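You operate a simulated robot arm through the tools that you are given. There is no shell and no other tool. Be economical: measure what you need, move in short steps, check, and stop when the job is done.

The job below is to be done with a simulated robot arm. You get a single attempt, and the scene is never put back.

TASK
Cap tube 27 and put it away in the teal rack.
Fine: first drop the used tip in the tip bin; the cap lies in the navy tray; cap the tube and turn the latch to FREE before it moves. Set down upright: what you pick out.
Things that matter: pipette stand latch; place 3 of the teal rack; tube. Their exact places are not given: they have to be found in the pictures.

Only the result counts: the job must be done as asked and must still hold three seconds after the hand-in. Knocking over, shifting, dropping, spilling or breaking anything else fails it. A push-on lid holds only when it is set on centred and level and pressed home; a screw cap is set on level and turned clockwise until tight.

THE ROBOT
A 6-joint arm with a two-finger parallel gripper on a trunk, on a base that drives. Base frame: it is fixed to the floor where the robot stands at the start and does not move with it; the origin is under the middle of the robot, x ahead of it, y to its left, z up. Units: m, rad, N and s.
Its first joint turns from -2.897 to 2.897 rad. Places, roughly: pipette stand latch [0.5, 0.5, 0.9]; place 3 of the teal rack [0.8, 0.9, 0.9]; tube [0.75, 1.5, 1]. Payload 3.91 kg.
The tool frame sits at the grasp point between the pads (the TCP): z along the fingers, y along the line on which they close. The tips reach 0.03 m beyond it. The gripper opens to 0.11 m. The fingers are 0.02 m wide and 0.01 m thick; the gripper's body (0.048 by 0.112 m) begins 0.055 m behind the TCP.
Orientation is told as [roll, pitch, yaw] about the base's x, y, z axes, in that order, counted from this pose: with the fingers straight down and closing along the base's y, the tool's x points along the base's -x, its y along +y and its z along -z.

THE INTERFACE
- The arm moves only by the tool drive_tool. Its argument "moves" is a list of rows, each a list of 7 numbers: the turn, a rotation vector about the tool's x, y, z in rad, then the shift along the tool's x, y, z in m, then the finger opening in m, from 0 to 0.11. In form: [[wx, wy, wz, x, y, z, jaw], ...]. A call has 1 to 8 rows; each row shifts and turns the commanded pose from where the row before left it, along the tool's axes as they then stand. A row lasts 0.2 s, in which the tool goes at most 0.05 m and 0.15 rad; a call with a longer step from one row to the next is refused whole, and so is a gripper value outside its range. A pose out of reach is approached as far as the arm can. The call stops where the force on the tool passes 40 N (or 10 N more than at its start, if that is more) or the arm is blocked; 0.2 s more then pass. Each finger travels about 0.153 m/s and halts on what it meets, pressing with about 37 N; the grip force reading is that of the motor and also rises with nothing between the fingers. The clock runs only during rows and for 0.2 s after the last one: add rows that do not move to give the fingers time. It gives the time, the measured TCP pose, the force on the tool (base axes), the opening and the grip force at its end, in the units of the frame above (readings bear some noise), with the torque about the TCP (base axes, N m) and any sound that the robot's microphone picked up, and new pictures: "views" is both (left out), scene, wrist or none.
- Cameras (640 x 400 px; columns grow to the right, rows downward): "scene" is now at [0.2101, 0.28, 1.3944]; the picture's right is [0.49, -0.87, 0.00], its down [-0.27, -0.15, -0.95] and it looks along [0.83, 0.47, -0.31] (base axes); focal length 214 px, centre (320, 200). "wrist" rides on the gripper at [0.072, 0.017, -0.103] in the tool frame; the picture's right is [-0.23, 0.97, 0.00], its down [-0.76, -0.18, -0.62] and it looks along [-0.61, -0.14, 0.78] (tool axes); focal length 222 px, centre (320, 200).
- steer(legs): drives the robot by 1 to 6 legs, each [ahead, turn to the left] in m and rad, along the robot's own axes; the way and the turn of a leg run together, so that a leg with both is an arc; at most 1.5 m and 3.142 rad a leg. The arm and the cameras ride along, it lands a little off, and it stops where it bumps. It gives what a move gives, and a new picture of the scene camera.
- aim_head(pan, tilt): turns the head with the scene camera to pan (to the left, within 2.094 rad either way) and tilt (down, from -0.506 to 1.204), counted from straight ahead of the robot. It gives what a move gives, and a new picture of the scene camera.
- measure_at(camera, pixels): for up to 12 pixels [column, row] of the newest picture of that camera ("zoom" is the newest enlarged one), the place [x, y, z] in the base frame of the surface seen there, good to about 0.003 m. No time passes.
- close_up(camera, box): a new picture of the part [left, top, right, bottom] of that camera's present view, enlarged. No time passes.
- close_job(): hands the job in; it is judged then, once.

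Work in short steps. Measure before you move; look again where a grasp or a placing could have gone wrong, and mend it. You have 80 turns and 260 pictures in all, those below and enlarged ones among them. Open the gripper and draw the arm clear of the work before you hand the job in, unless the task says otherwise; then end with one line.

The tools are called after "Emit:" as a command line: name --pt "numbers of a row" for each row, then --argument value for the rest, lists and objects as JSON in quotes. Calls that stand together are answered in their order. drive_tool: Moves the arm, as the interface text tells. Its arguments: {"type":"object","properties":{"moves":{"type":"array","items":{"type":"array","items":{"type":"number"}}},"views":{"type":"string","enum":["both","scene","wrist","none"]}},"required":["moves"]} The other tools are called the same way: steer (legs) drives the base; aim_head (pan, tilt) turns the head that bears the scene camera; measure_at (camera, pixels) gives the place of the surface under pixels of a picture; close_up (camera, box) takes an enlarged picture of a part of a camera's view; close_job () hands the job in.

At the start:

```text
time: 0.0
ee_pos: [0.239, 0.4022, 1.3177]
orientation: [0.0, -0.001, -0.001]
contact_force: [0.4, 0.4, 0.7]
ft_torque: [0.02, -0.02, 0.02]
gripper_width: 0.1098
gripper_force: 0.1
robot x, y, heading: [-0.0026, -0.0007, 0.0]
head pan, tilt: [0.515, 0.314]
```

scene: 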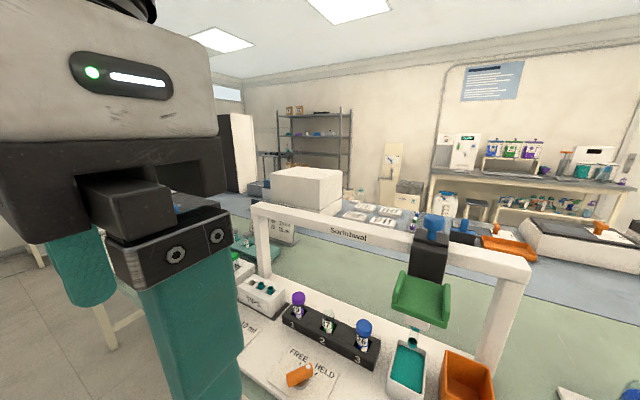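
wrist: 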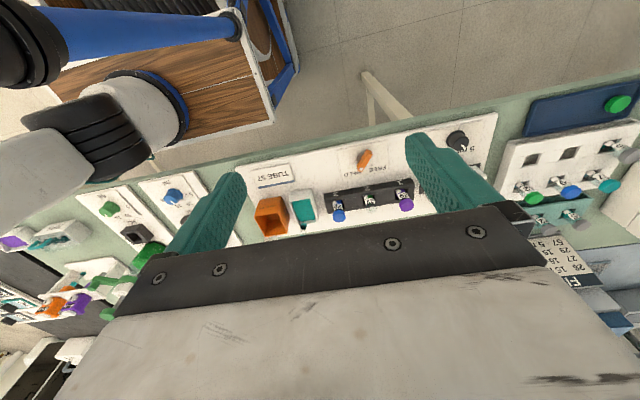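

The first picture shows a stand with a FREE/HELD latch near (300,372) and a small tube holder. I take enlarged views to read the labels.

Emit:
close_up --camera "scene" --box '[220, 200, 540, 400]'

Emit:
close_up --camera "wrist" --box '[0, 60, 320, 330]'

Emit:
close_up --camera "wrist" --box '[320, 60, 640, 330]'

Emit:
aim_head --pan 1.1 --tilt 0.6

```text
2.00 times, centred on (380, 300) of scene
```

zoom: 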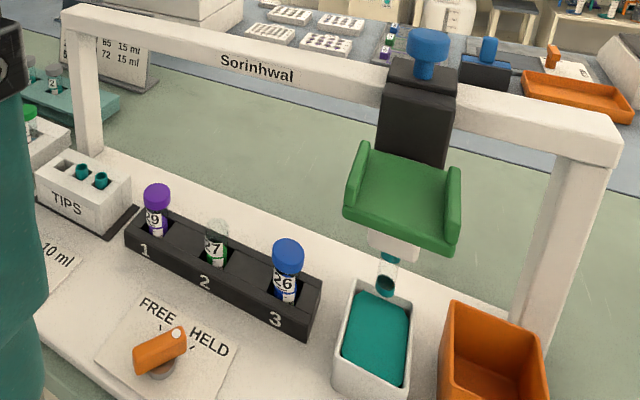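

```text
1.48 times, centred on (160, 195) of wrist
```

zoom: 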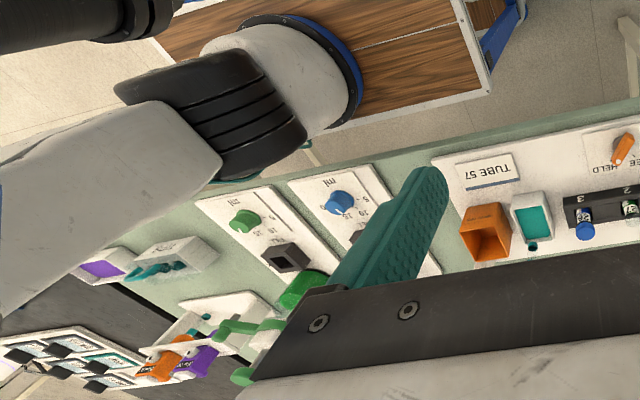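

```text
1.48 times, centred on (480, 195) of wrist
```

zoom: 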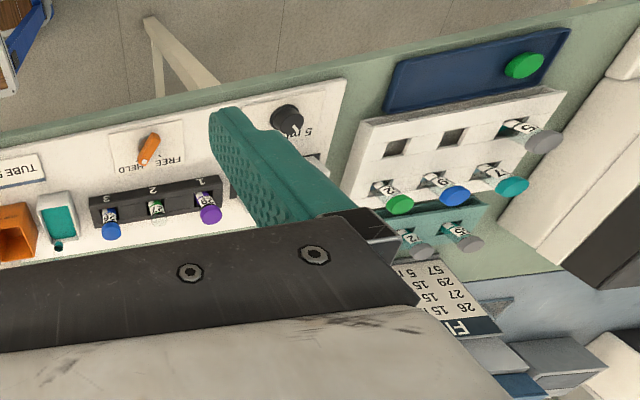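

```text
time: 1.0
ee_pos: [0.2396, 0.4018, 1.3189]
orientation: [0.0, 0.0, 0.0]
contact_force: [-0.3, -1.0, -0.4]
ft_torque: [0.0, 0.0, -0.05]
gripper_width: 0.1099
gripper_force: 0.0
robot x, y, heading: [0.0035, -0.0036, 0.001]
head pan, tilt: [1.1, 0.6]
```

scene: 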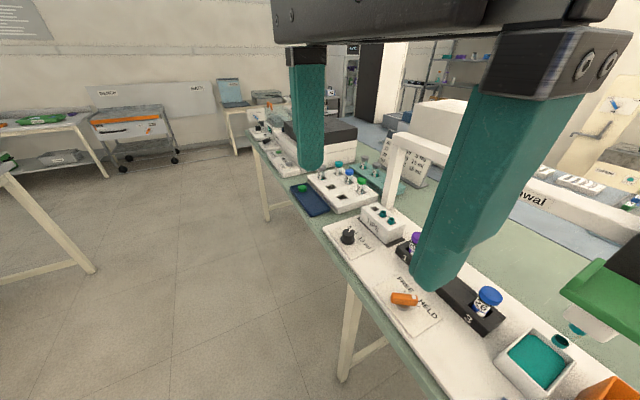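

I need a better survey with the arm out of the way; first I aim the head at the left bench and zoom in.

Emit:
close_up --camera "scene" --box '[240, 90, 440, 240]'

Emit:
close_up --camera "wrist" --box '[480, 80, 640, 280]'

Emit:
measure_at --camera "scene" --pixels '[[404, 300], [488, 296], [302, 190], [350, 173], [340, 165], [370, 168], [348, 237], [255, 120], [520, 360], [385, 215], [600, 270]]'

Emit:
measure_at --camera "wrist" --pixels '[[370, 203], [338, 208], [271, 213], [303, 208], [365, 160], [405, 204], [525, 190], [570, 192], [610, 186], [535, 222], [570, 216], [618, 103]]'

```text
2.67 times, centred on (340, 165) of scene
```

zoom: 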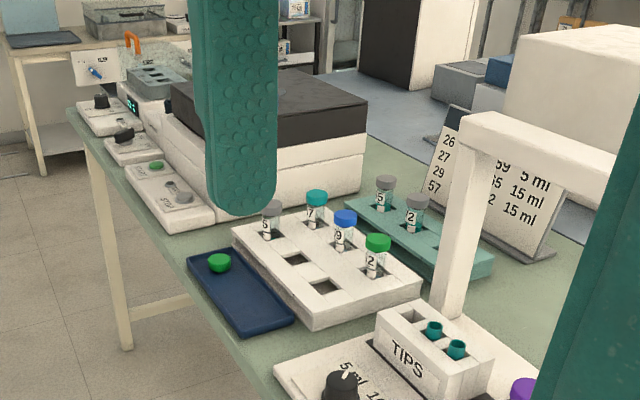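

```text
2.00 times, centred on (560, 180) of wrist
```

zoom: 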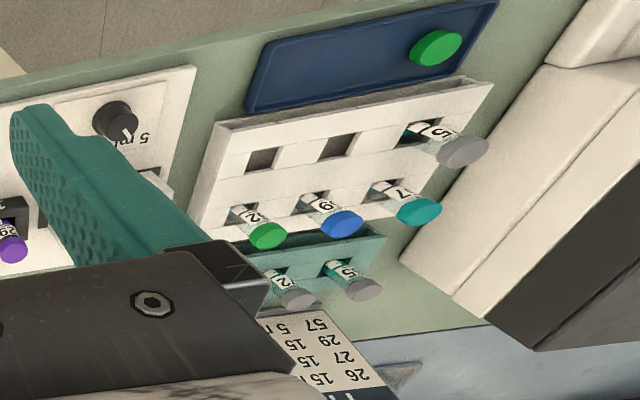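

```text
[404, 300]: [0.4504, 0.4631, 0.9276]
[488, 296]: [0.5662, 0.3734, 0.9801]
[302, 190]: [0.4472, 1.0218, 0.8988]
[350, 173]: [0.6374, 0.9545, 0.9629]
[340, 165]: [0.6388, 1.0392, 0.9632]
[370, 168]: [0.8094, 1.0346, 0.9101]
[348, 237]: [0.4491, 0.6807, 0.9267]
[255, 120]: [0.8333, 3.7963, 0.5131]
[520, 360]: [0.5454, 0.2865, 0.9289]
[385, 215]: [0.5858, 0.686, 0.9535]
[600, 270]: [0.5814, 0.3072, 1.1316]
```

```text
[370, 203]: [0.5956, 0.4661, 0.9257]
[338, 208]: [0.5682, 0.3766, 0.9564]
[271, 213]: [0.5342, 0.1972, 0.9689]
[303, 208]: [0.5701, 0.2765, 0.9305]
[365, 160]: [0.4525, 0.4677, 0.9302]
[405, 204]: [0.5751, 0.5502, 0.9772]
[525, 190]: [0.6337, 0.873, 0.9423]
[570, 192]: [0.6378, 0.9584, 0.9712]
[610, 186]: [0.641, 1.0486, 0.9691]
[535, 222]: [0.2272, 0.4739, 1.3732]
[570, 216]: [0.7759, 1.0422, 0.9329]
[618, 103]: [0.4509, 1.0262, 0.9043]
```

The stand holds tubes 29, ?7 and 26 (tube 2 open), the green cap lies at about (0.45,1.02,0.90) in the navy tray. I raise the arm to clear the view and look at the sign, racks, and stand.

Emit:
drive_tool --pt "0 0 0 0 0 -0.05 0.11" --pt "0 0 0 0 0.0 -0.05 0.11" --pt "0 0 0 0 0.0 -0.05 0.11" --pt "0 0 0 0 0 -0.05 0.11" --pt "0 0 0 0 0 -0.05 0.11" --pt "0 0 0 0 0 -0.05 0.11" --views "both"

Emit:
aim_head --pan 0.6 --tilt 0.7

```text
time: 2.4
ee_pos: [0.2359, 0.3962, 1.4661]
orientation: [0.004, 0.0, -0.001]
contact_force: [0.3, -0.4, -0.1]
ft_torque: [0.03, -0.01, -0.02]
gripper_width: 0.1103
gripper_force: 0.0
out of reach, approached as far as the arm can: row 4, 5, 6
robot x, y, heading: [0.001, -0.0044, 0.003]
head pan, tilt: [1.1, 0.6]
```

scene: 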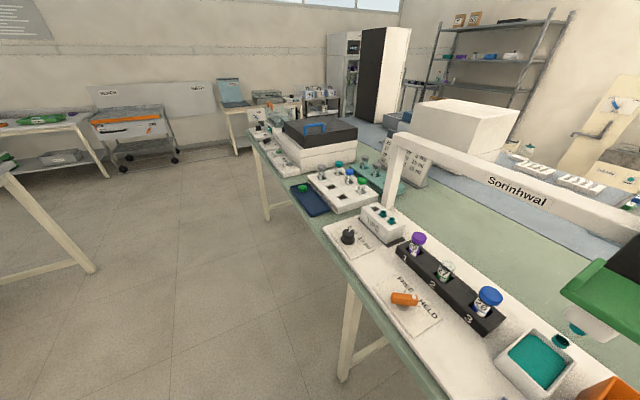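
wrist: 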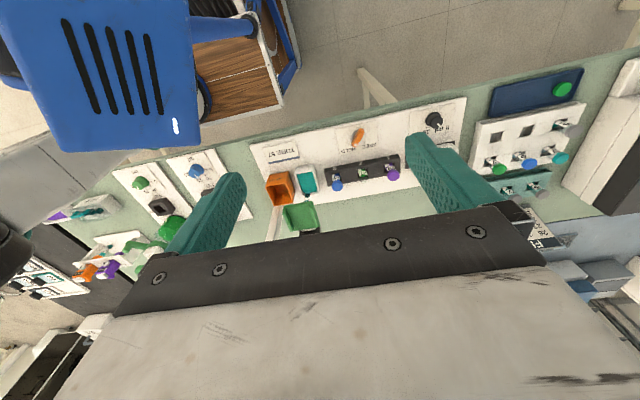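

```text
time: 3.3
ee_pos: [0.2351, 0.3962, 1.466]
orientation: [0.004, 0.001, -0.002]
contact_force: [0.6, 0.5, -1.1]
ft_torque: [-0.01, 0.02, -0.02]
gripper_width: 0.1102
gripper_force: 0.1
robot x, y, heading: [-0.0013, -0.0015, 0.005]
head pan, tilt: [0.6, 0.7]
```

scene: 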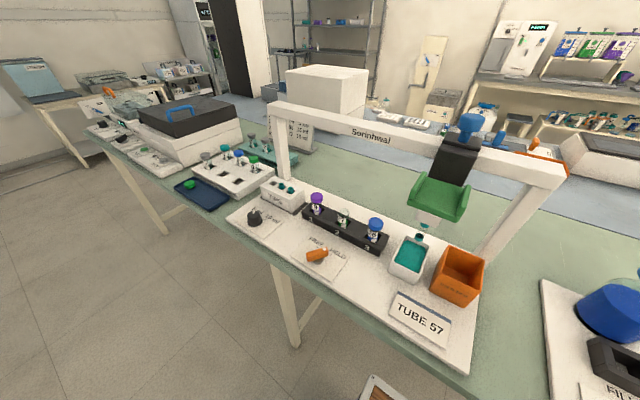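

The sign says "TUBE 57" near the stand, so the open tube in the middle may not be 27. I zoom on the tubes, racks and the lidded box.

Emit:
close_up --camera "scene" --box '[300, 180, 400, 260]'

Emit:
close_up --camera "scene" --box '[170, 100, 330, 220]'

Emit:
close_up --camera "scene" --box '[80, 80, 250, 190]'

Emit:
close_up --camera "scene" --box '[380, 110, 560, 360]'

```text
5.00 times, centred on (350, 220) of scene
```

zoom: 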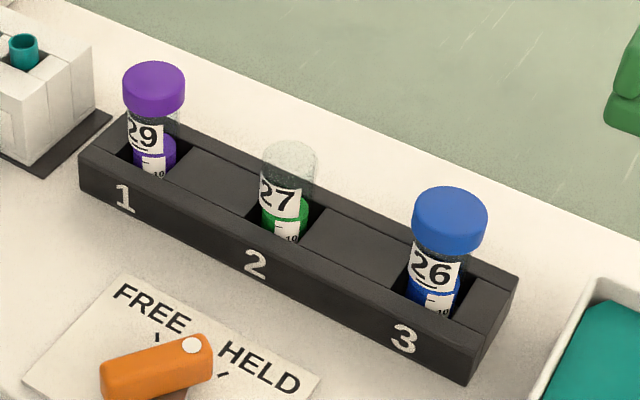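

```text
3.33 times, centred on (250, 160) of scene
```

zoom: 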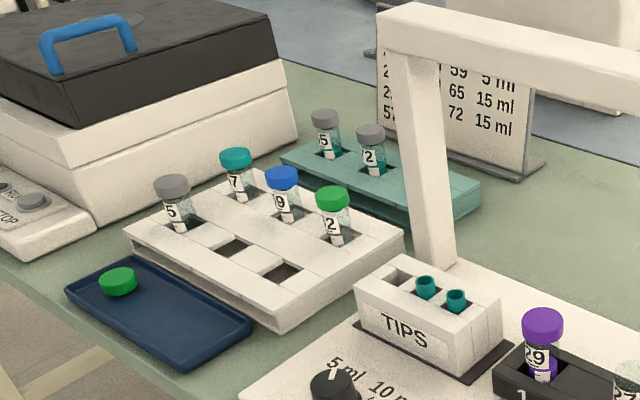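

```text
3.64 times, centred on (165, 135) of scene
```

zoom: 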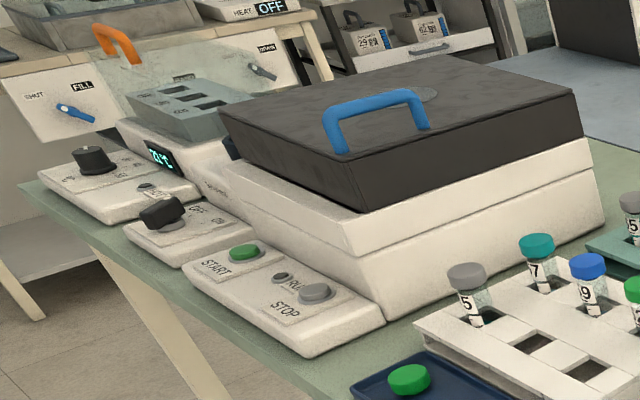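

```text
1.60 times, centred on (470, 235) of scene
```

zoom: 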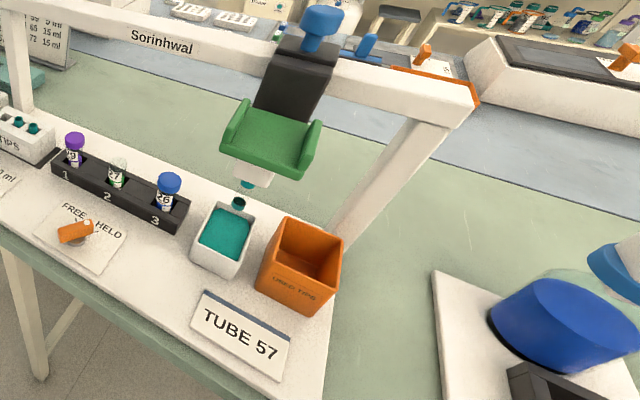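

Tube 27 (open, green contents) is in stand place 2, the teal rack is at x≈0.8. Now I look closely at the pipette carriage, its tip and the USED TIPS bin.

Emit:
aim_head --pan 0.1 --tilt 0.8

Emit:
close_up --camera "scene" --box '[180, 60, 420, 260]'

Emit:
close_up --camera "wrist" --box '[240, 120, 420, 250]'

```text
time: 4.2
ee_pos: [0.2365, 0.3963, 1.4652]
orientation: [0.005, 0.0, -0.001]
contact_force: [0.3, -0.2, 0.4]
ft_torque: [0.03, 0.0, 0.0]
gripper_width: 0.11
gripper_force: 0.0
robot x, y, heading: [0.0007, -0.0022, -0.002]
head pan, tilt: [0.099, 0.799]
```

scene: 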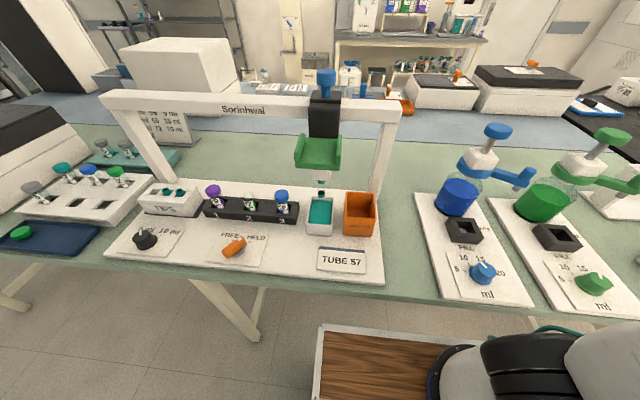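

```text
2.00 times, centred on (300, 160) of scene
```

zoom: 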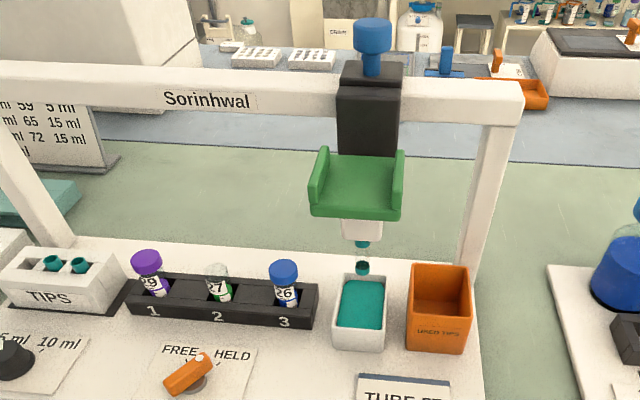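

```text
3.08 times, centred on (330, 185) of wrist
```

zoom: 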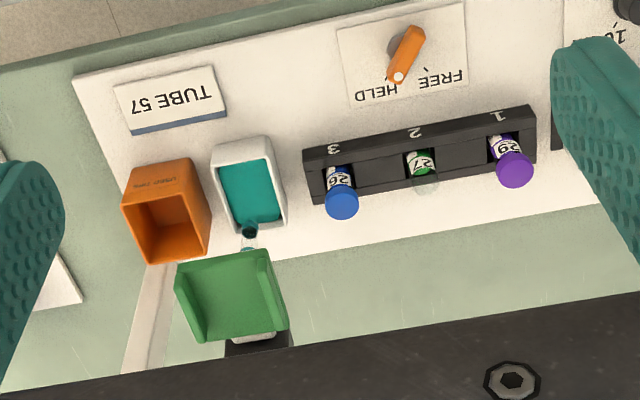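

I zoom at the nozzle and button and measure the carriage geometry.

Emit:
close_up --camera "scene" --box '[280, 60, 400, 150]'

Emit:
close_up --camera "scene" --box '[280, 130, 400, 250]'

Emit:
measure_at --camera "scene" --pixels '[[326, 75], [325, 105], [325, 130], [318, 158], [298, 150], [337, 150], [319, 174], [321, 183], [321, 194], [320, 215], [345, 197], [374, 197]]'

Emit:
measure_at --camera "scene" --pixels '[[360, 225], [387, 105], [115, 100], [234, 240], [226, 252], [249, 202], [250, 206], [283, 197], [213, 190], [230, 104], [345, 232], [348, 218]]'

```text
4.44 times, centred on (340, 105) of scene
```

zoom: 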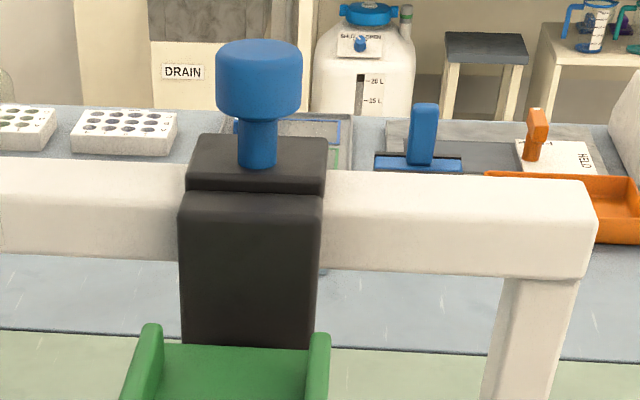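

```text
3.33 times, centred on (340, 190) of scene
```

zoom: 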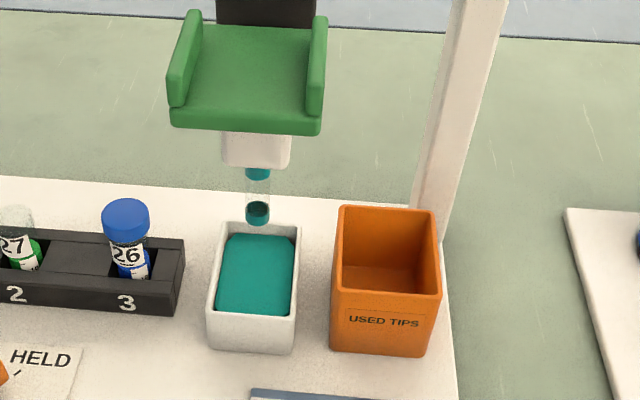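

```text
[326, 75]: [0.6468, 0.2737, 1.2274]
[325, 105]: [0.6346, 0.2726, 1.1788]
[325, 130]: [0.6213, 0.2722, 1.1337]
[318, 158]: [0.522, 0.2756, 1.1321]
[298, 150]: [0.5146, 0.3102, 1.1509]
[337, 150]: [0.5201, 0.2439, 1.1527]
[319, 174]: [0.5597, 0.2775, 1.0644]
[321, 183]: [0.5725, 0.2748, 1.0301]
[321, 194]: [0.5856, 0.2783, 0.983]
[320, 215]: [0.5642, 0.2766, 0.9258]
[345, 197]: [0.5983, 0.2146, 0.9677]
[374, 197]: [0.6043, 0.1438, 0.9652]
```

```text
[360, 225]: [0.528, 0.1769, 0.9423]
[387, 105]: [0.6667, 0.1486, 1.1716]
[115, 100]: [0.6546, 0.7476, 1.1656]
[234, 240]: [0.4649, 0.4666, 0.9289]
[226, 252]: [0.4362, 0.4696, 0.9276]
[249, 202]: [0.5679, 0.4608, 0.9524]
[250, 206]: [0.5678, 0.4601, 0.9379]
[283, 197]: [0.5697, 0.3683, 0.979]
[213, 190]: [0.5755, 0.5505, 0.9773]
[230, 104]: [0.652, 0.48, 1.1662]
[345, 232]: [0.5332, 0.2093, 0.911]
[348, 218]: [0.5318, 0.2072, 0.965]
```

The tip (bottom z≈0.975, y≈0.277) must go over the bin (y≈0.18, rim z≈0.966) and be ejected; the green cradle looks like the handle and the blue knob like the ejector. I measure the cradle walls precisely.

Emit:
close_up --camera "scene" --box '[280, 125, 360, 175]'

Emit:
measure_at --camera "zoom" --pixels '[[140, 90], [125, 140], [115, 200], [470, 90], [485, 150], [490, 210], [305, 180], [300, 280], [160, 180], [455, 200]]'

```text
8.00 times, centred on (320, 150) of scene
```

zoom: 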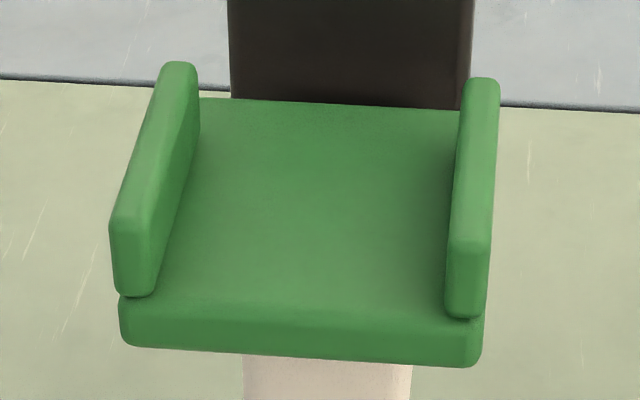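

```text
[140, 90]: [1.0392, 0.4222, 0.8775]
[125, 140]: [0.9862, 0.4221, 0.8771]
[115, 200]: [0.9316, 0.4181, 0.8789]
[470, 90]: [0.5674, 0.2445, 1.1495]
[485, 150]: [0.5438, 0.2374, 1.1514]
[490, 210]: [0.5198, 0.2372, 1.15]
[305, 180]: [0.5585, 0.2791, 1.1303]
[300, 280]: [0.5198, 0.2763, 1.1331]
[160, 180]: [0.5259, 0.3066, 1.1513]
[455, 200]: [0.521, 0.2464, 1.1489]
```

Cradle: x 0.515–0.58, y 0.236–0.316, wall tops z 1.151. I move above it at x≈0.535, y≈0.277.

Emit:
drive_tool --pt "0 0 0 -0.037 -0.015 0.02 0.11" --pt "0 0 0 -0.037 -0.015 0.02 0.11" --pt "0 0 0 -0.037 -0.015 0.02 0.11" --pt "0 0 0 -0.037 -0.015 0.02 0.11" --pt "0 0 0 -0.037 -0.015 0.02 0.11" --pt "0 0 0 -0.037 -0.015 0.02 0.11" --pt "0 0 0 -0.037 -0.015 0.02 0.11" --pt "0 0 0 -0.037 -0.015 0.02 0.11" --views "both"

```text
time: 6.0
ee_pos: [0.5328, 0.2789, 1.3102]
orientation: [0.0, 0.002, 0.001]
contact_force: [-0.4, 0.3, -0.2]
ft_torque: [0.01, -0.02, 0.01]
gripper_width: 0.1099
gripper_force: 0.2
robot x, y, heading: [-0.0026, -0.0018, 0.002]
head pan, tilt: [0.099, 0.799]
```

scene: 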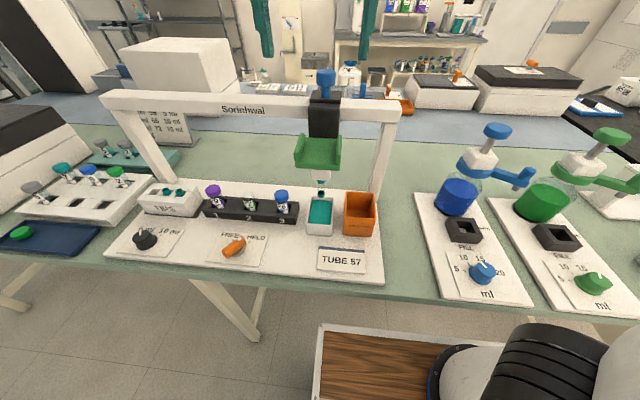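
wrist: 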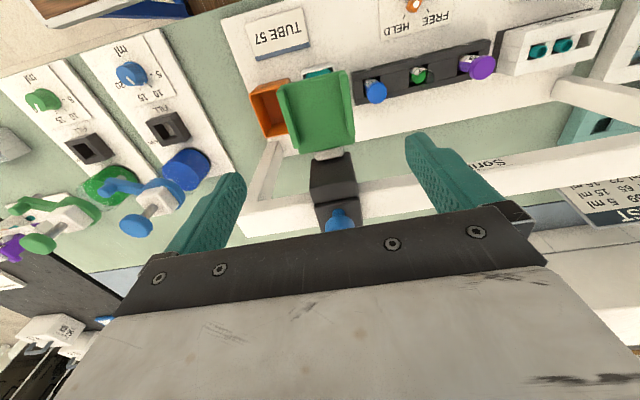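

Gripper is over the cradle with walls between the fingers. I descend 0.165 to straddle it.

Emit:
drive_tool --pt "0 0 0 0 0 0.045 0.11" --pt "0 0 0 0 0 0.045 0.11" --pt "0 0 0 0 0 0.04 0.11" --pt "0 0 0 0 -0.001 0.035 0.11" --views "both"

```text
time: 7.0
ee_pos: [0.531, 0.2785, 1.1424]
orientation: [-0.001, -0.001, 0.0]
contact_force: [-0.3, 0.6, 0.6]
ft_torque: [0.01, 0.01, 0.02]
gripper_width: 0.11
gripper_force: 0.1
robot x, y, heading: [0.0004, -0.0037, -0.001]
head pan, tilt: [0.099, 0.799]
```

scene: 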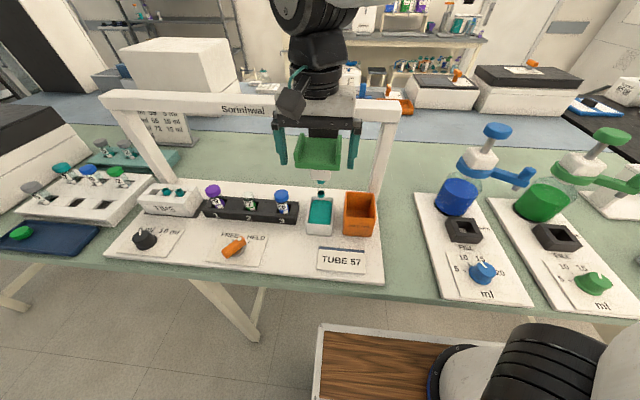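
wrist: 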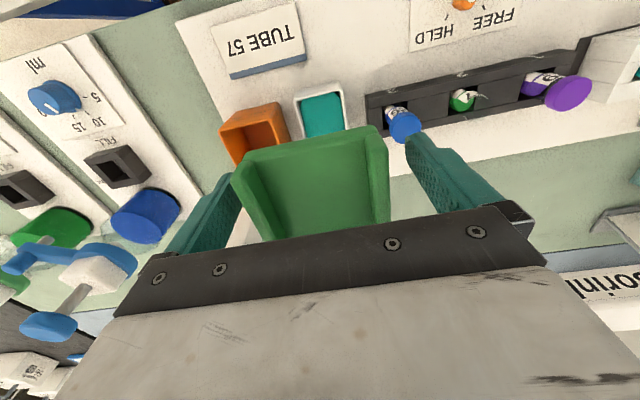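

The fingers straddle the cradle. I close on it and test a small slide towards the bin (−y).

Emit:
drive_tool --pt "0 0 0 0 0 0 0.075" --pt "0 0 0 0 0 0 0.075" --pt "0 0 0 0 -0.01 0 0.075" --pt "0 0 0 0 -0.01 0 0.075" --views "both"

```text
time: 8.1
ee_pos: [0.5298, 0.259, 1.1428]
orientation: [-0.003, 0.004, -0.001]
contact_force: [-13.7, -0.2, -27.0]
ft_torque: [0.09, -0.05, -0.79]
gripper_width: 0.0798
gripper_force: 45.1
robot x, y, heading: [0.0022, -0.0018, -0.003]
head pan, tilt: [0.099, 0.799]
```

scene: 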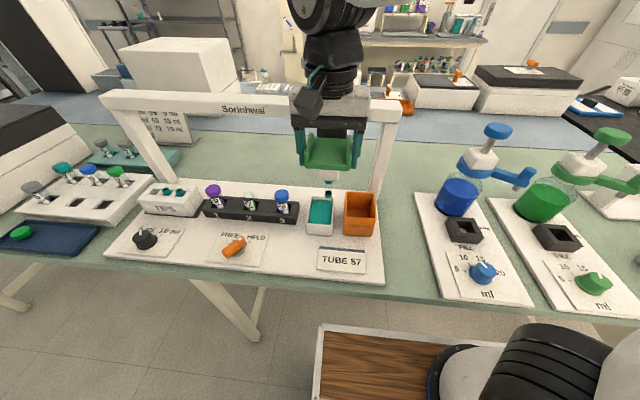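
wrist: 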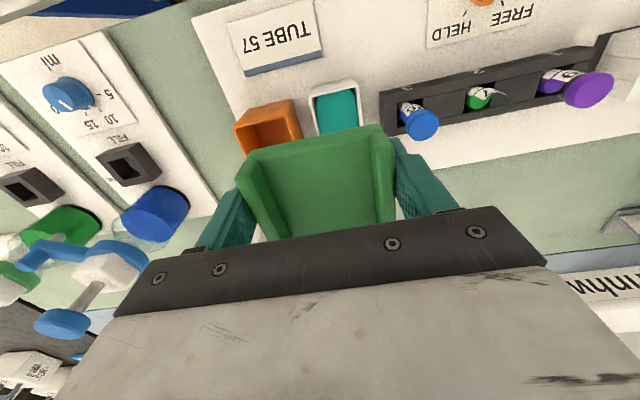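

It slides with the grip. I slide on in small steps and check that the tip clears the bin rim.

Emit:
drive_tool --pt "0 0 0 0 -0.01 0 0.075" --pt "0 0 0 0 -0.005 0 0.075" --views "scene"

Emit:
close_up --camera "scene" --box '[290, 170, 400, 240]'

Emit:
measure_at --camera "zoom" --pixels '[[230, 130], [230, 165], [228, 190], [360, 215], [430, 190], [500, 205], [350, 270], [430, 270], [495, 280]]'

```text
time: 8.7
ee_pos: [0.5318, 0.2428, 1.1445]
orientation: [-0.001, 0.001, -0.001]
contact_force: [-17.0, -0.5, -28.1]
ft_torque: [0.18, 0.19, -0.79]
gripper_width: 0.0799
gripper_force: 45.2
robot x, y, heading: [-0.0019, -0.0039, 0.001]
head pan, tilt: [0.099, 0.799]
```

scene: 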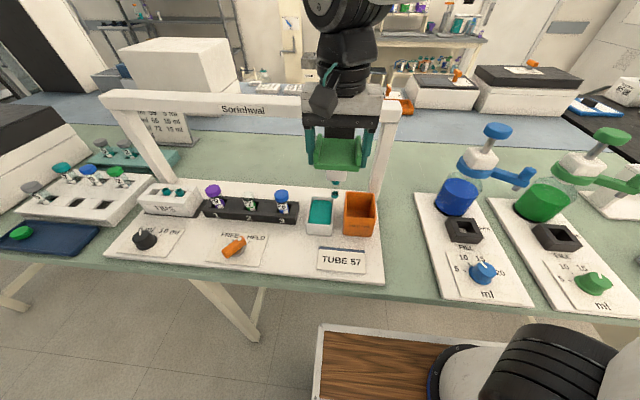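

```text
5.71 times, centred on (345, 205) of scene
```

zoom: 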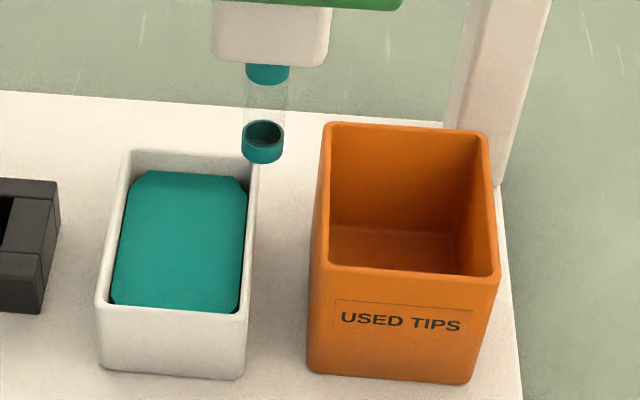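

```text
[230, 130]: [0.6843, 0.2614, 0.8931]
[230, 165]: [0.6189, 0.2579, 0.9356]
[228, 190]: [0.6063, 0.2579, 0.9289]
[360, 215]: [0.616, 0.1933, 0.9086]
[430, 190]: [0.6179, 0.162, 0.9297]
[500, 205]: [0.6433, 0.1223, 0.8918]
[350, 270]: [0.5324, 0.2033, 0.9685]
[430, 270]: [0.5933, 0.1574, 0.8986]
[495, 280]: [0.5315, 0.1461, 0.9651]
```

I measure the tip bottom itself against the rim height.

Emit:
measure_at --camera "zoom" --pixels '[[263, 157], [262, 150], [262, 122], [268, 75], [405, 128], [270, 40], [268, 100]]'

```text
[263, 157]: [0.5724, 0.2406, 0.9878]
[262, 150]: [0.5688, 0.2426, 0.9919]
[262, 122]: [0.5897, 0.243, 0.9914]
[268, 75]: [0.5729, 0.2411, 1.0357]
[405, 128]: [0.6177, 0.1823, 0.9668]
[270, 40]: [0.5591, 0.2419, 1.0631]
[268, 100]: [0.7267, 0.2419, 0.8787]
```

The tip bottom is at z≈0.985, above the rim at 0.967. I slide on to y≈0.18.

Emit:
drive_tool --pt "0 0 0 0 -0.012 0 0.075" --pt "0 0 0 0 -0.013 0 0.075" --pt "0 0 0 0 -0.013 0 0.075" --pt "0 0 0 0 -0.013 0 0.075" --pt "0 0 0 0 -0.012 0 0.075" --views "scene"

Emit:
close_up --camera "scene" --box '[290, 130, 430, 250]'

```text
time: 9.8
ee_pos: [0.5333, 0.1791, 1.145]
orientation: [0.0, -0.004, 0.0]
contact_force: [-16.2, -0.6, 3.4]
ft_torque: [-0.22, 0.16, -0.62]
gripper_width: 0.0796
gripper_force: 45.2
robot x, y, heading: [0.0034, -0.0029, -0.006]
head pan, tilt: [0.099, 0.799]
```

scene: 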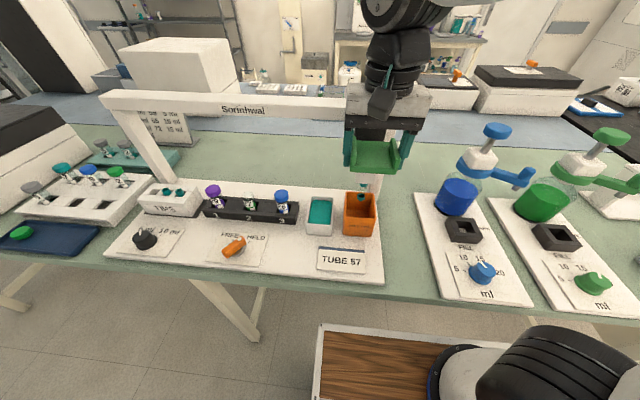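

```text
3.33 times, centred on (360, 190) of scene
```

zoom: 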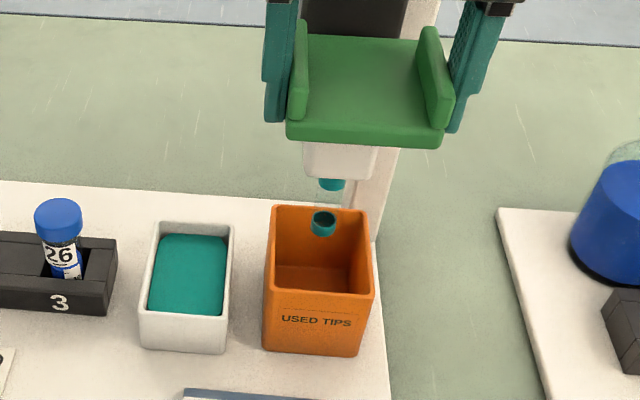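

The tip hangs over the bin. I release the cradle and rise straight up.

Emit:
drive_tool --pt "0 0 0 0 0 0 0.11" --pt "0 0 0 0 0 0 0.11" --pt "0 0 0 0 0 -0.03 0.11" --pt "0 0 0 0 0 -0.045 0.11" --pt "0 0 0 0 0 -0.045 0.11" --pt "0 0 0 0 0 -0.045 0.11" --pt "0 0 0 0 0 -0.02 0.0" --pt "0 0 0 0 0 0 0.0" --views "both"

Emit:
close_up --camera "scene" --box '[330, 60, 430, 140]'

Emit:
measure_at --camera "scene" --pixels '[[372, 72], [372, 78], [372, 84], [372, 100], [373, 150], [363, 196]]'

Emit:
close_up --camera "wrist" --box '[220, 60, 440, 230]'

```text
time: 11.7
ee_pos: [0.5328, 0.1791, 1.3326]
orientation: [0.001, -0.001, 0.0]
contact_force: [-0.6, 0.8, -0.4]
ft_torque: [-0.01, 0.02, -0.01]
gripper_width: 0.0
gripper_force: 36.6
robot x, y, heading: [-0.0031, -0.0028, -0.003]
head pan, tilt: [0.099, 0.799]
```

scene: 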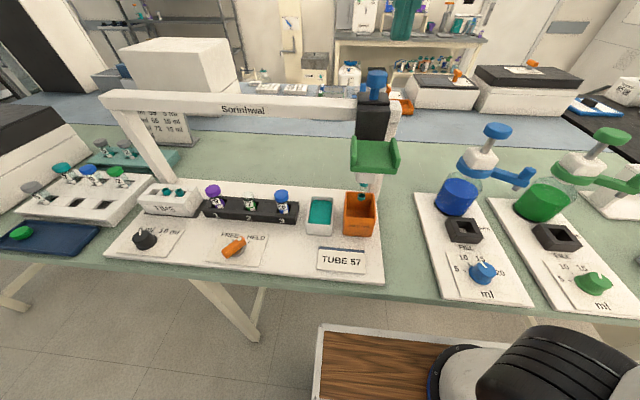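
wrist: 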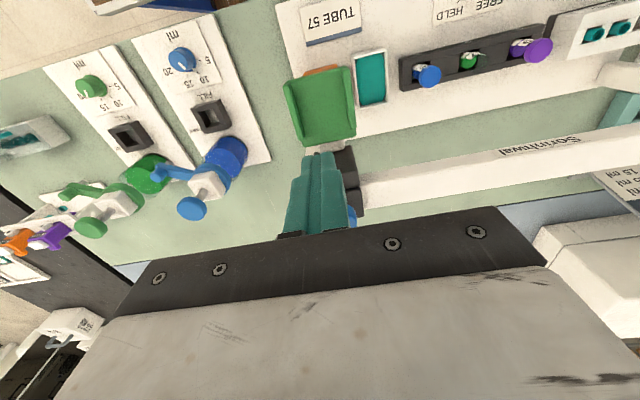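

```text
5.00 times, centred on (380, 100) of scene
```

zoom: 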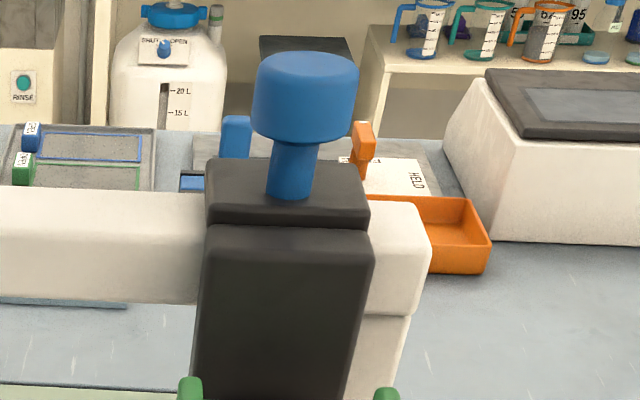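

```text
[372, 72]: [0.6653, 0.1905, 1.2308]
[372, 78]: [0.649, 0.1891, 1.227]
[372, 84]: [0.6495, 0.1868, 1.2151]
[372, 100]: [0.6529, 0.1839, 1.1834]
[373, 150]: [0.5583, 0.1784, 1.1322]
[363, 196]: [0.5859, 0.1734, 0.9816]
```

```text
2.35 times, centred on (330, 145) of wrist
```

zoom: 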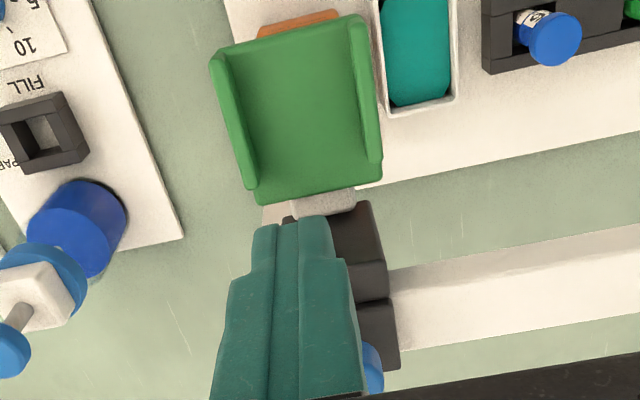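

I measure the knob top exactly.

Emit:
measure_at --camera "scene" --pixels '[[378, 70], [378, 72], [371, 70], [384.5, 71], [377, 69]]'

```text
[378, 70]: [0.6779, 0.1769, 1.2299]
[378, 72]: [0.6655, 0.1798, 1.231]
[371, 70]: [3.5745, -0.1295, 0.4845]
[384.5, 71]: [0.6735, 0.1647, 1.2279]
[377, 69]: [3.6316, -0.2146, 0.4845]
```

Knob top is centred near (0.666, 0.179, 1.231). I move over it with closed fingers and come down to just above it.

Emit:
drive_tool --pt "0 0 0 -0.045 0 0 0.0" --pt "0 0 0 -0.045 0 0 0.0" --pt "0 0 0 -0.043 0 0 0.0" --pt "0 0 0 0 0 0.035 0.0" --pt "0 0 0 0 0 0.025 0.0" --views "scene"

Emit:
close_up --camera "scene" --box '[330, 40, 430, 120]'

```text
time: 12.8
ee_pos: [0.6674, 0.1798, 1.2692]
orientation: [0.001, 0.0, -0.002]
contact_force: [0.4, -0.4, -0.2]
ft_torque: [0.02, 0.0, 0.02]
gripper_width: 0.0002
gripper_force: 36.8
robot x, y, heading: [-0.0033, -0.0043, 0.003]
head pan, tilt: [0.099, 0.799]
```

scene: 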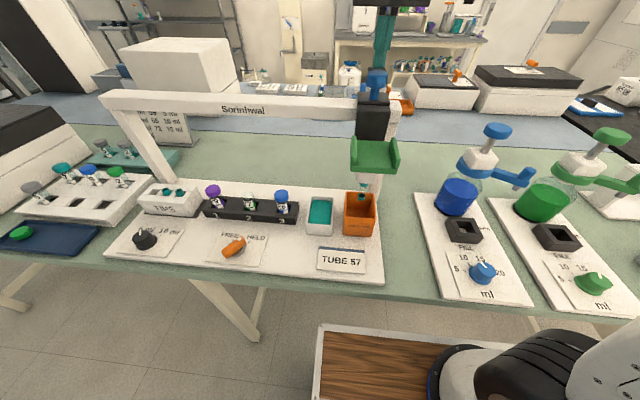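

```text
5.00 times, centred on (380, 80) of scene
```

zoom: 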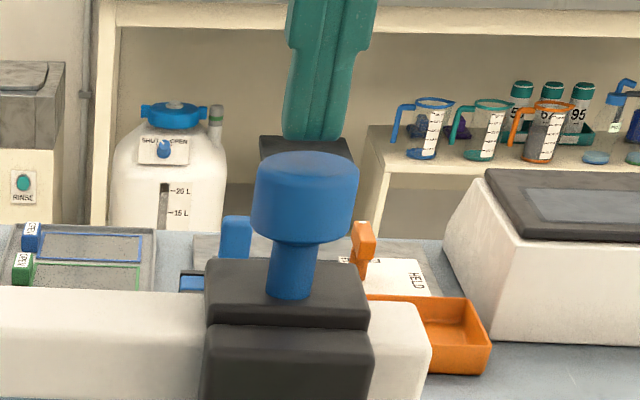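

Fingers are above the knob. I press down in small steps.

Emit:
drive_tool --pt "0 0 0 0 0 0.008 0.0" --pt "0 0 0 0 0 0.006 0.0" --pt "0 0 0 0 0 0.006 0.0" --pt "0 0 0 0 0 0.006 0.0" --pt "0 0 0 0 0 0.004 0.0" --views "scene"

Emit:
close_up --camera "scene" --box '[310, 60, 430, 250]'

```text
time: 13.5
ee_pos: [0.6672, 0.1806, 1.2609]
orientation: [0.006, -0.012, 0.0]
contact_force: [-0.5, 0.5, 5.9]
ft_torque: [-0.03, 0.02, 0.01]
gripper_width: 0.0
gripper_force: 36.8
robot x, y, heading: [0.0013, -0.0026, 0.003]
head pan, tilt: [0.099, 0.799]
stopped in row 3: the force on the tool passed its limit at 52 N (the readings are from after the stop); the commanded pose is now the measured one
```

scene: 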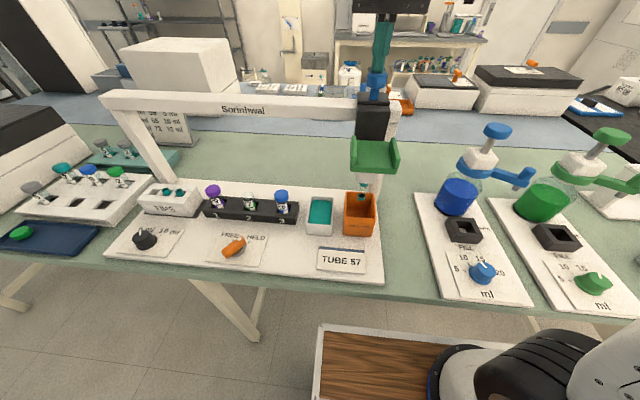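

```text
2.11 times, centred on (370, 155) of scene
```

zoom: 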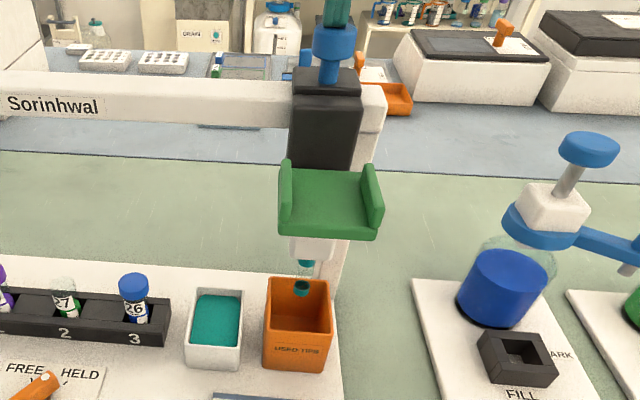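

The stop came from a contact spike; the knob hasn't moved. I press again gently in small steps to see whether it yields.

Emit:
drive_tool --pt "0 0 0 0 0 0.002 0.0" --pt "0 0 0 0 0 0.002 0.0" --pt "0 0 0 0 0 0.002 0.0" --pt "0 0 0 0 0 0.002 0.0" --pt "0 0 0 0 0 0.002 0.0" --pt "0 0 0 0 0 0.002 0.0" --pt "0 0 0 0 0 0.002 0.0" --pt "0 0 0 0 0 0.002 0.0" --views "scene"

Emit:
close_up --camera "scene" --box '[310, 60, 430, 250]'

```text
time: 14.1
ee_pos: [0.6673, 0.1816, 1.2619]
orientation: [0.007, -0.021, 0.001]
contact_force: [-0.4, -0.2, 5.0]
ft_torque: [-0.01, 0.03, 0.06]
gripper_width: 0.0001
gripper_force: 37.1
robot x, y, heading: [-0.0037, -0.0016, 0.003]
head pan, tilt: [0.099, 0.799]
stopped in row 3: the force on the tool passed its limit at 45 N (the readings are from after the stop); the commanded pose is now the measured one
```

scene: 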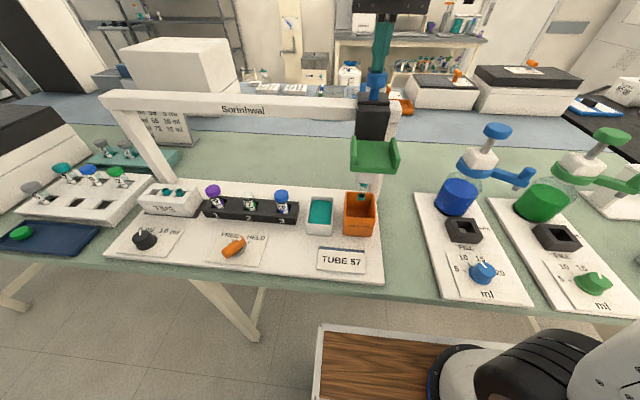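

```text
2.11 times, centred on (370, 155) of scene
```

zoom: 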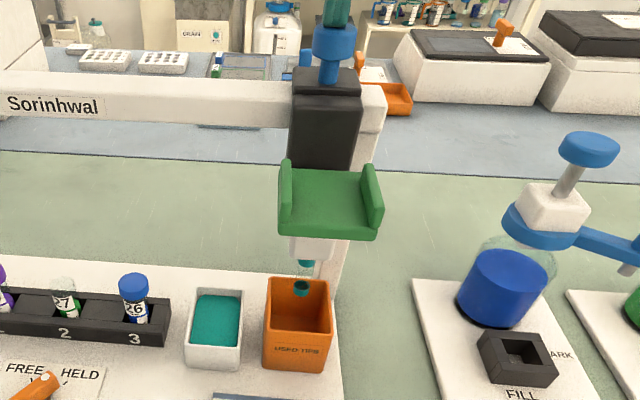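

The knob is rigid at 45 N, so the ejector isn't simply this knob in this state; maybe the green cradle must be pressed down (lowering into the bin). I move to press on the cradle plate.

Emit:
drive_tool --pt "0 0.02 0 0 0 -0.03 0.0" --pt "0 0 0 0.04 0 -0.02 0.0" --pt "0 0 0 0.04 0 0 0.0" --pt "0 0 0 0.037 0 0 0.0" --pt "0 0 0 0 0 0.045 0.0" --pt "0 0 0 0 0 0.045 0.0" --pt "0 0 0 0 0 0.045 0.0" --views "scene"

Emit:
close_up --camera "scene" --box '[310, 60, 430, 250]'

```text
time: 15.7
ee_pos: [0.5492, 0.1816, 1.1759]
orientation: [0.008, -0.002, -0.001]
contact_force: [0.4, 0.4, -0.3]
ft_torque: [0.01, -0.01, -0.02]
gripper_width: 0.0
gripper_force: 37.0
robot x, y, heading: [-0.001, -0.005, -0.002]
head pan, tilt: [0.099, 0.799]
```

scene: 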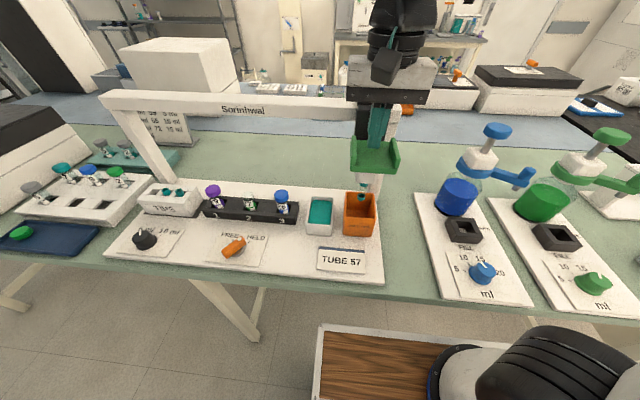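

```text
2.11 times, centred on (370, 155) of scene
```

zoom: 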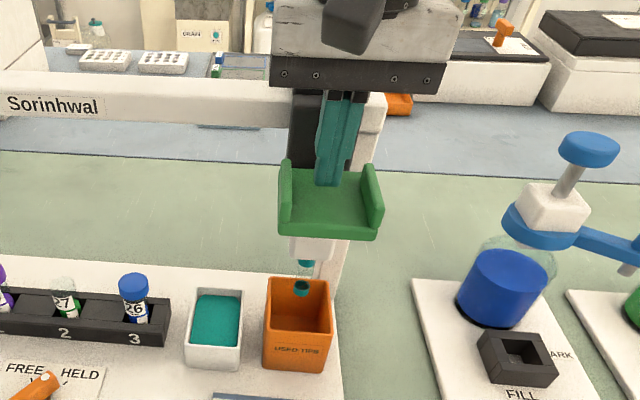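

The fingers are above the plate (tips ≈1.146, plate ≈1.132). I press down slowly.

Emit:
drive_tool --pt "0 0 0 0 0 0.01 0.0" --pt "0 0 0 0 0 0.003 0.0" --pt "0 0 0 0 0 0.003 0.0" --pt "0 0 0 0 0 0.003 0.0" --pt "0 0 0 0 0 0.003 0.0" --pt "0 0 0 0 0 0.003 0.0" --views "scene"

Emit:
close_up --camera "scene" --box '[310, 60, 430, 250]'

```text
time: 17.1
ee_pos: [0.5504, 0.1804, 1.15]
orientation: [0.007, -0.001, -0.002]
contact_force: [-0.6, -0.6, 3.2]
ft_torque: [-0.03, 0.01, 0.01]
gripper_width: 0.0
gripper_force: 37.1
robot x, y, heading: [-0.0028, 0.0001, 0.005]
head pan, tilt: [0.099, 0.799]
```

scene: 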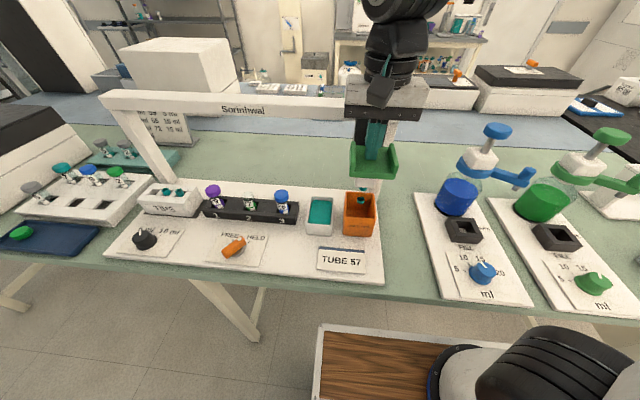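

```text
2.11 times, centred on (370, 155) of scene
```

zoom: 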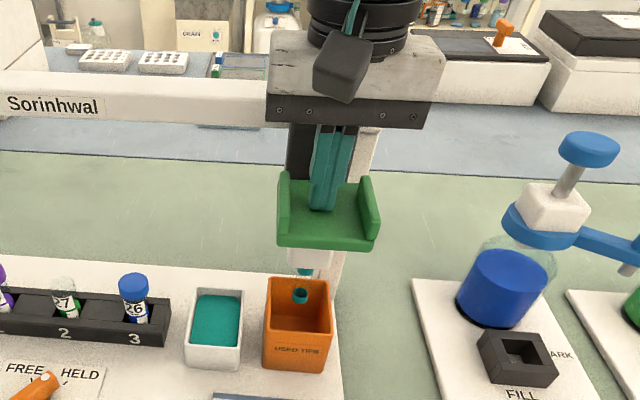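

The cradle lowers with just ~3 N. I lower it further into the bin watching for force or sound.

Emit:
drive_tool --pt "0 0 0 0 0 0.008 0.0" --pt "0 0 0 0 0 0.008 0.0" --pt "0 0 0 0 0 0.008 0.0" --pt "0 0 0 0 0 0.008 0.0" --views "scene"

Emit:
close_up --camera "scene" --box '[310, 60, 430, 250]'

```text
time: 18.1
ee_pos: [0.5497, 0.182, 1.1201]
orientation: [0.008, 0.002, 0.001]
contact_force: [2.5, -2.9, 4.9]
ft_torque: [-0.13, -0.05, 0.02]
gripper_width: 0.0
gripper_force: 37.3
robot x, y, heading: [0.0009, -0.0004, 0.002]
head pan, tilt: [0.099, 0.799]
```

scene: 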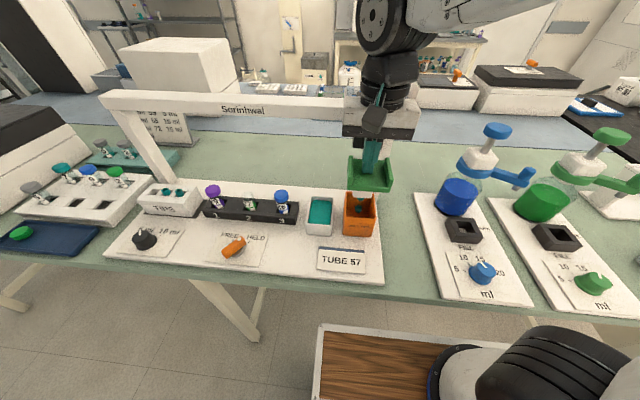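

```text
2.11 times, centred on (370, 155) of scene
```

zoom: 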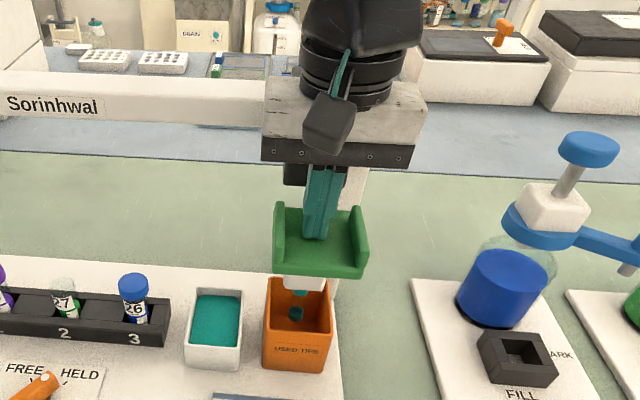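

It is lowered ~4 cm. I lift off to see whether it stays down and what the knob does.

Emit:
drive_tool --pt "0 0 0 0 0 -0.04 0.0" --pt "0 0 0 0 0 -0.045 0.0" --pt "0 0 0 0 0 -0.045 0.0" --pt "0 0 0 0 0 -0.045 0.0" --pt "0 0 0 0 0 -0.045 0.0" --views "scene"

Emit:
close_up --camera "scene" --box '[310, 60, 430, 250]'

```text
time: 19.3
ee_pos: [0.5511, 0.1784, 1.3412]
orientation: [0.008, 0.002, 0.0]
contact_force: [0.6, -0.5, -0.1]
ft_torque: [0.0, 0.02, 0.06]
gripper_width: 0.0
gripper_force: 37.0
robot x, y, heading: [-0.0006, -0.0065, -0.003]
head pan, tilt: [0.099, 0.799]
```

scene: 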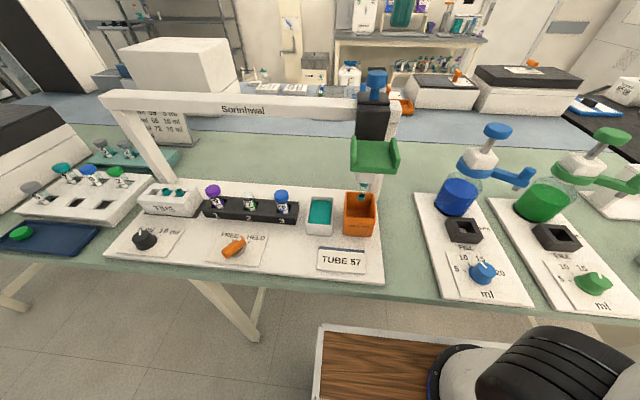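

```text
2.11 times, centred on (370, 155) of scene
```

zoom: 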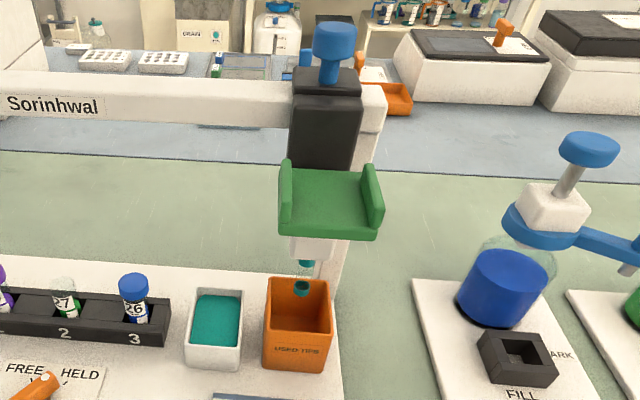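

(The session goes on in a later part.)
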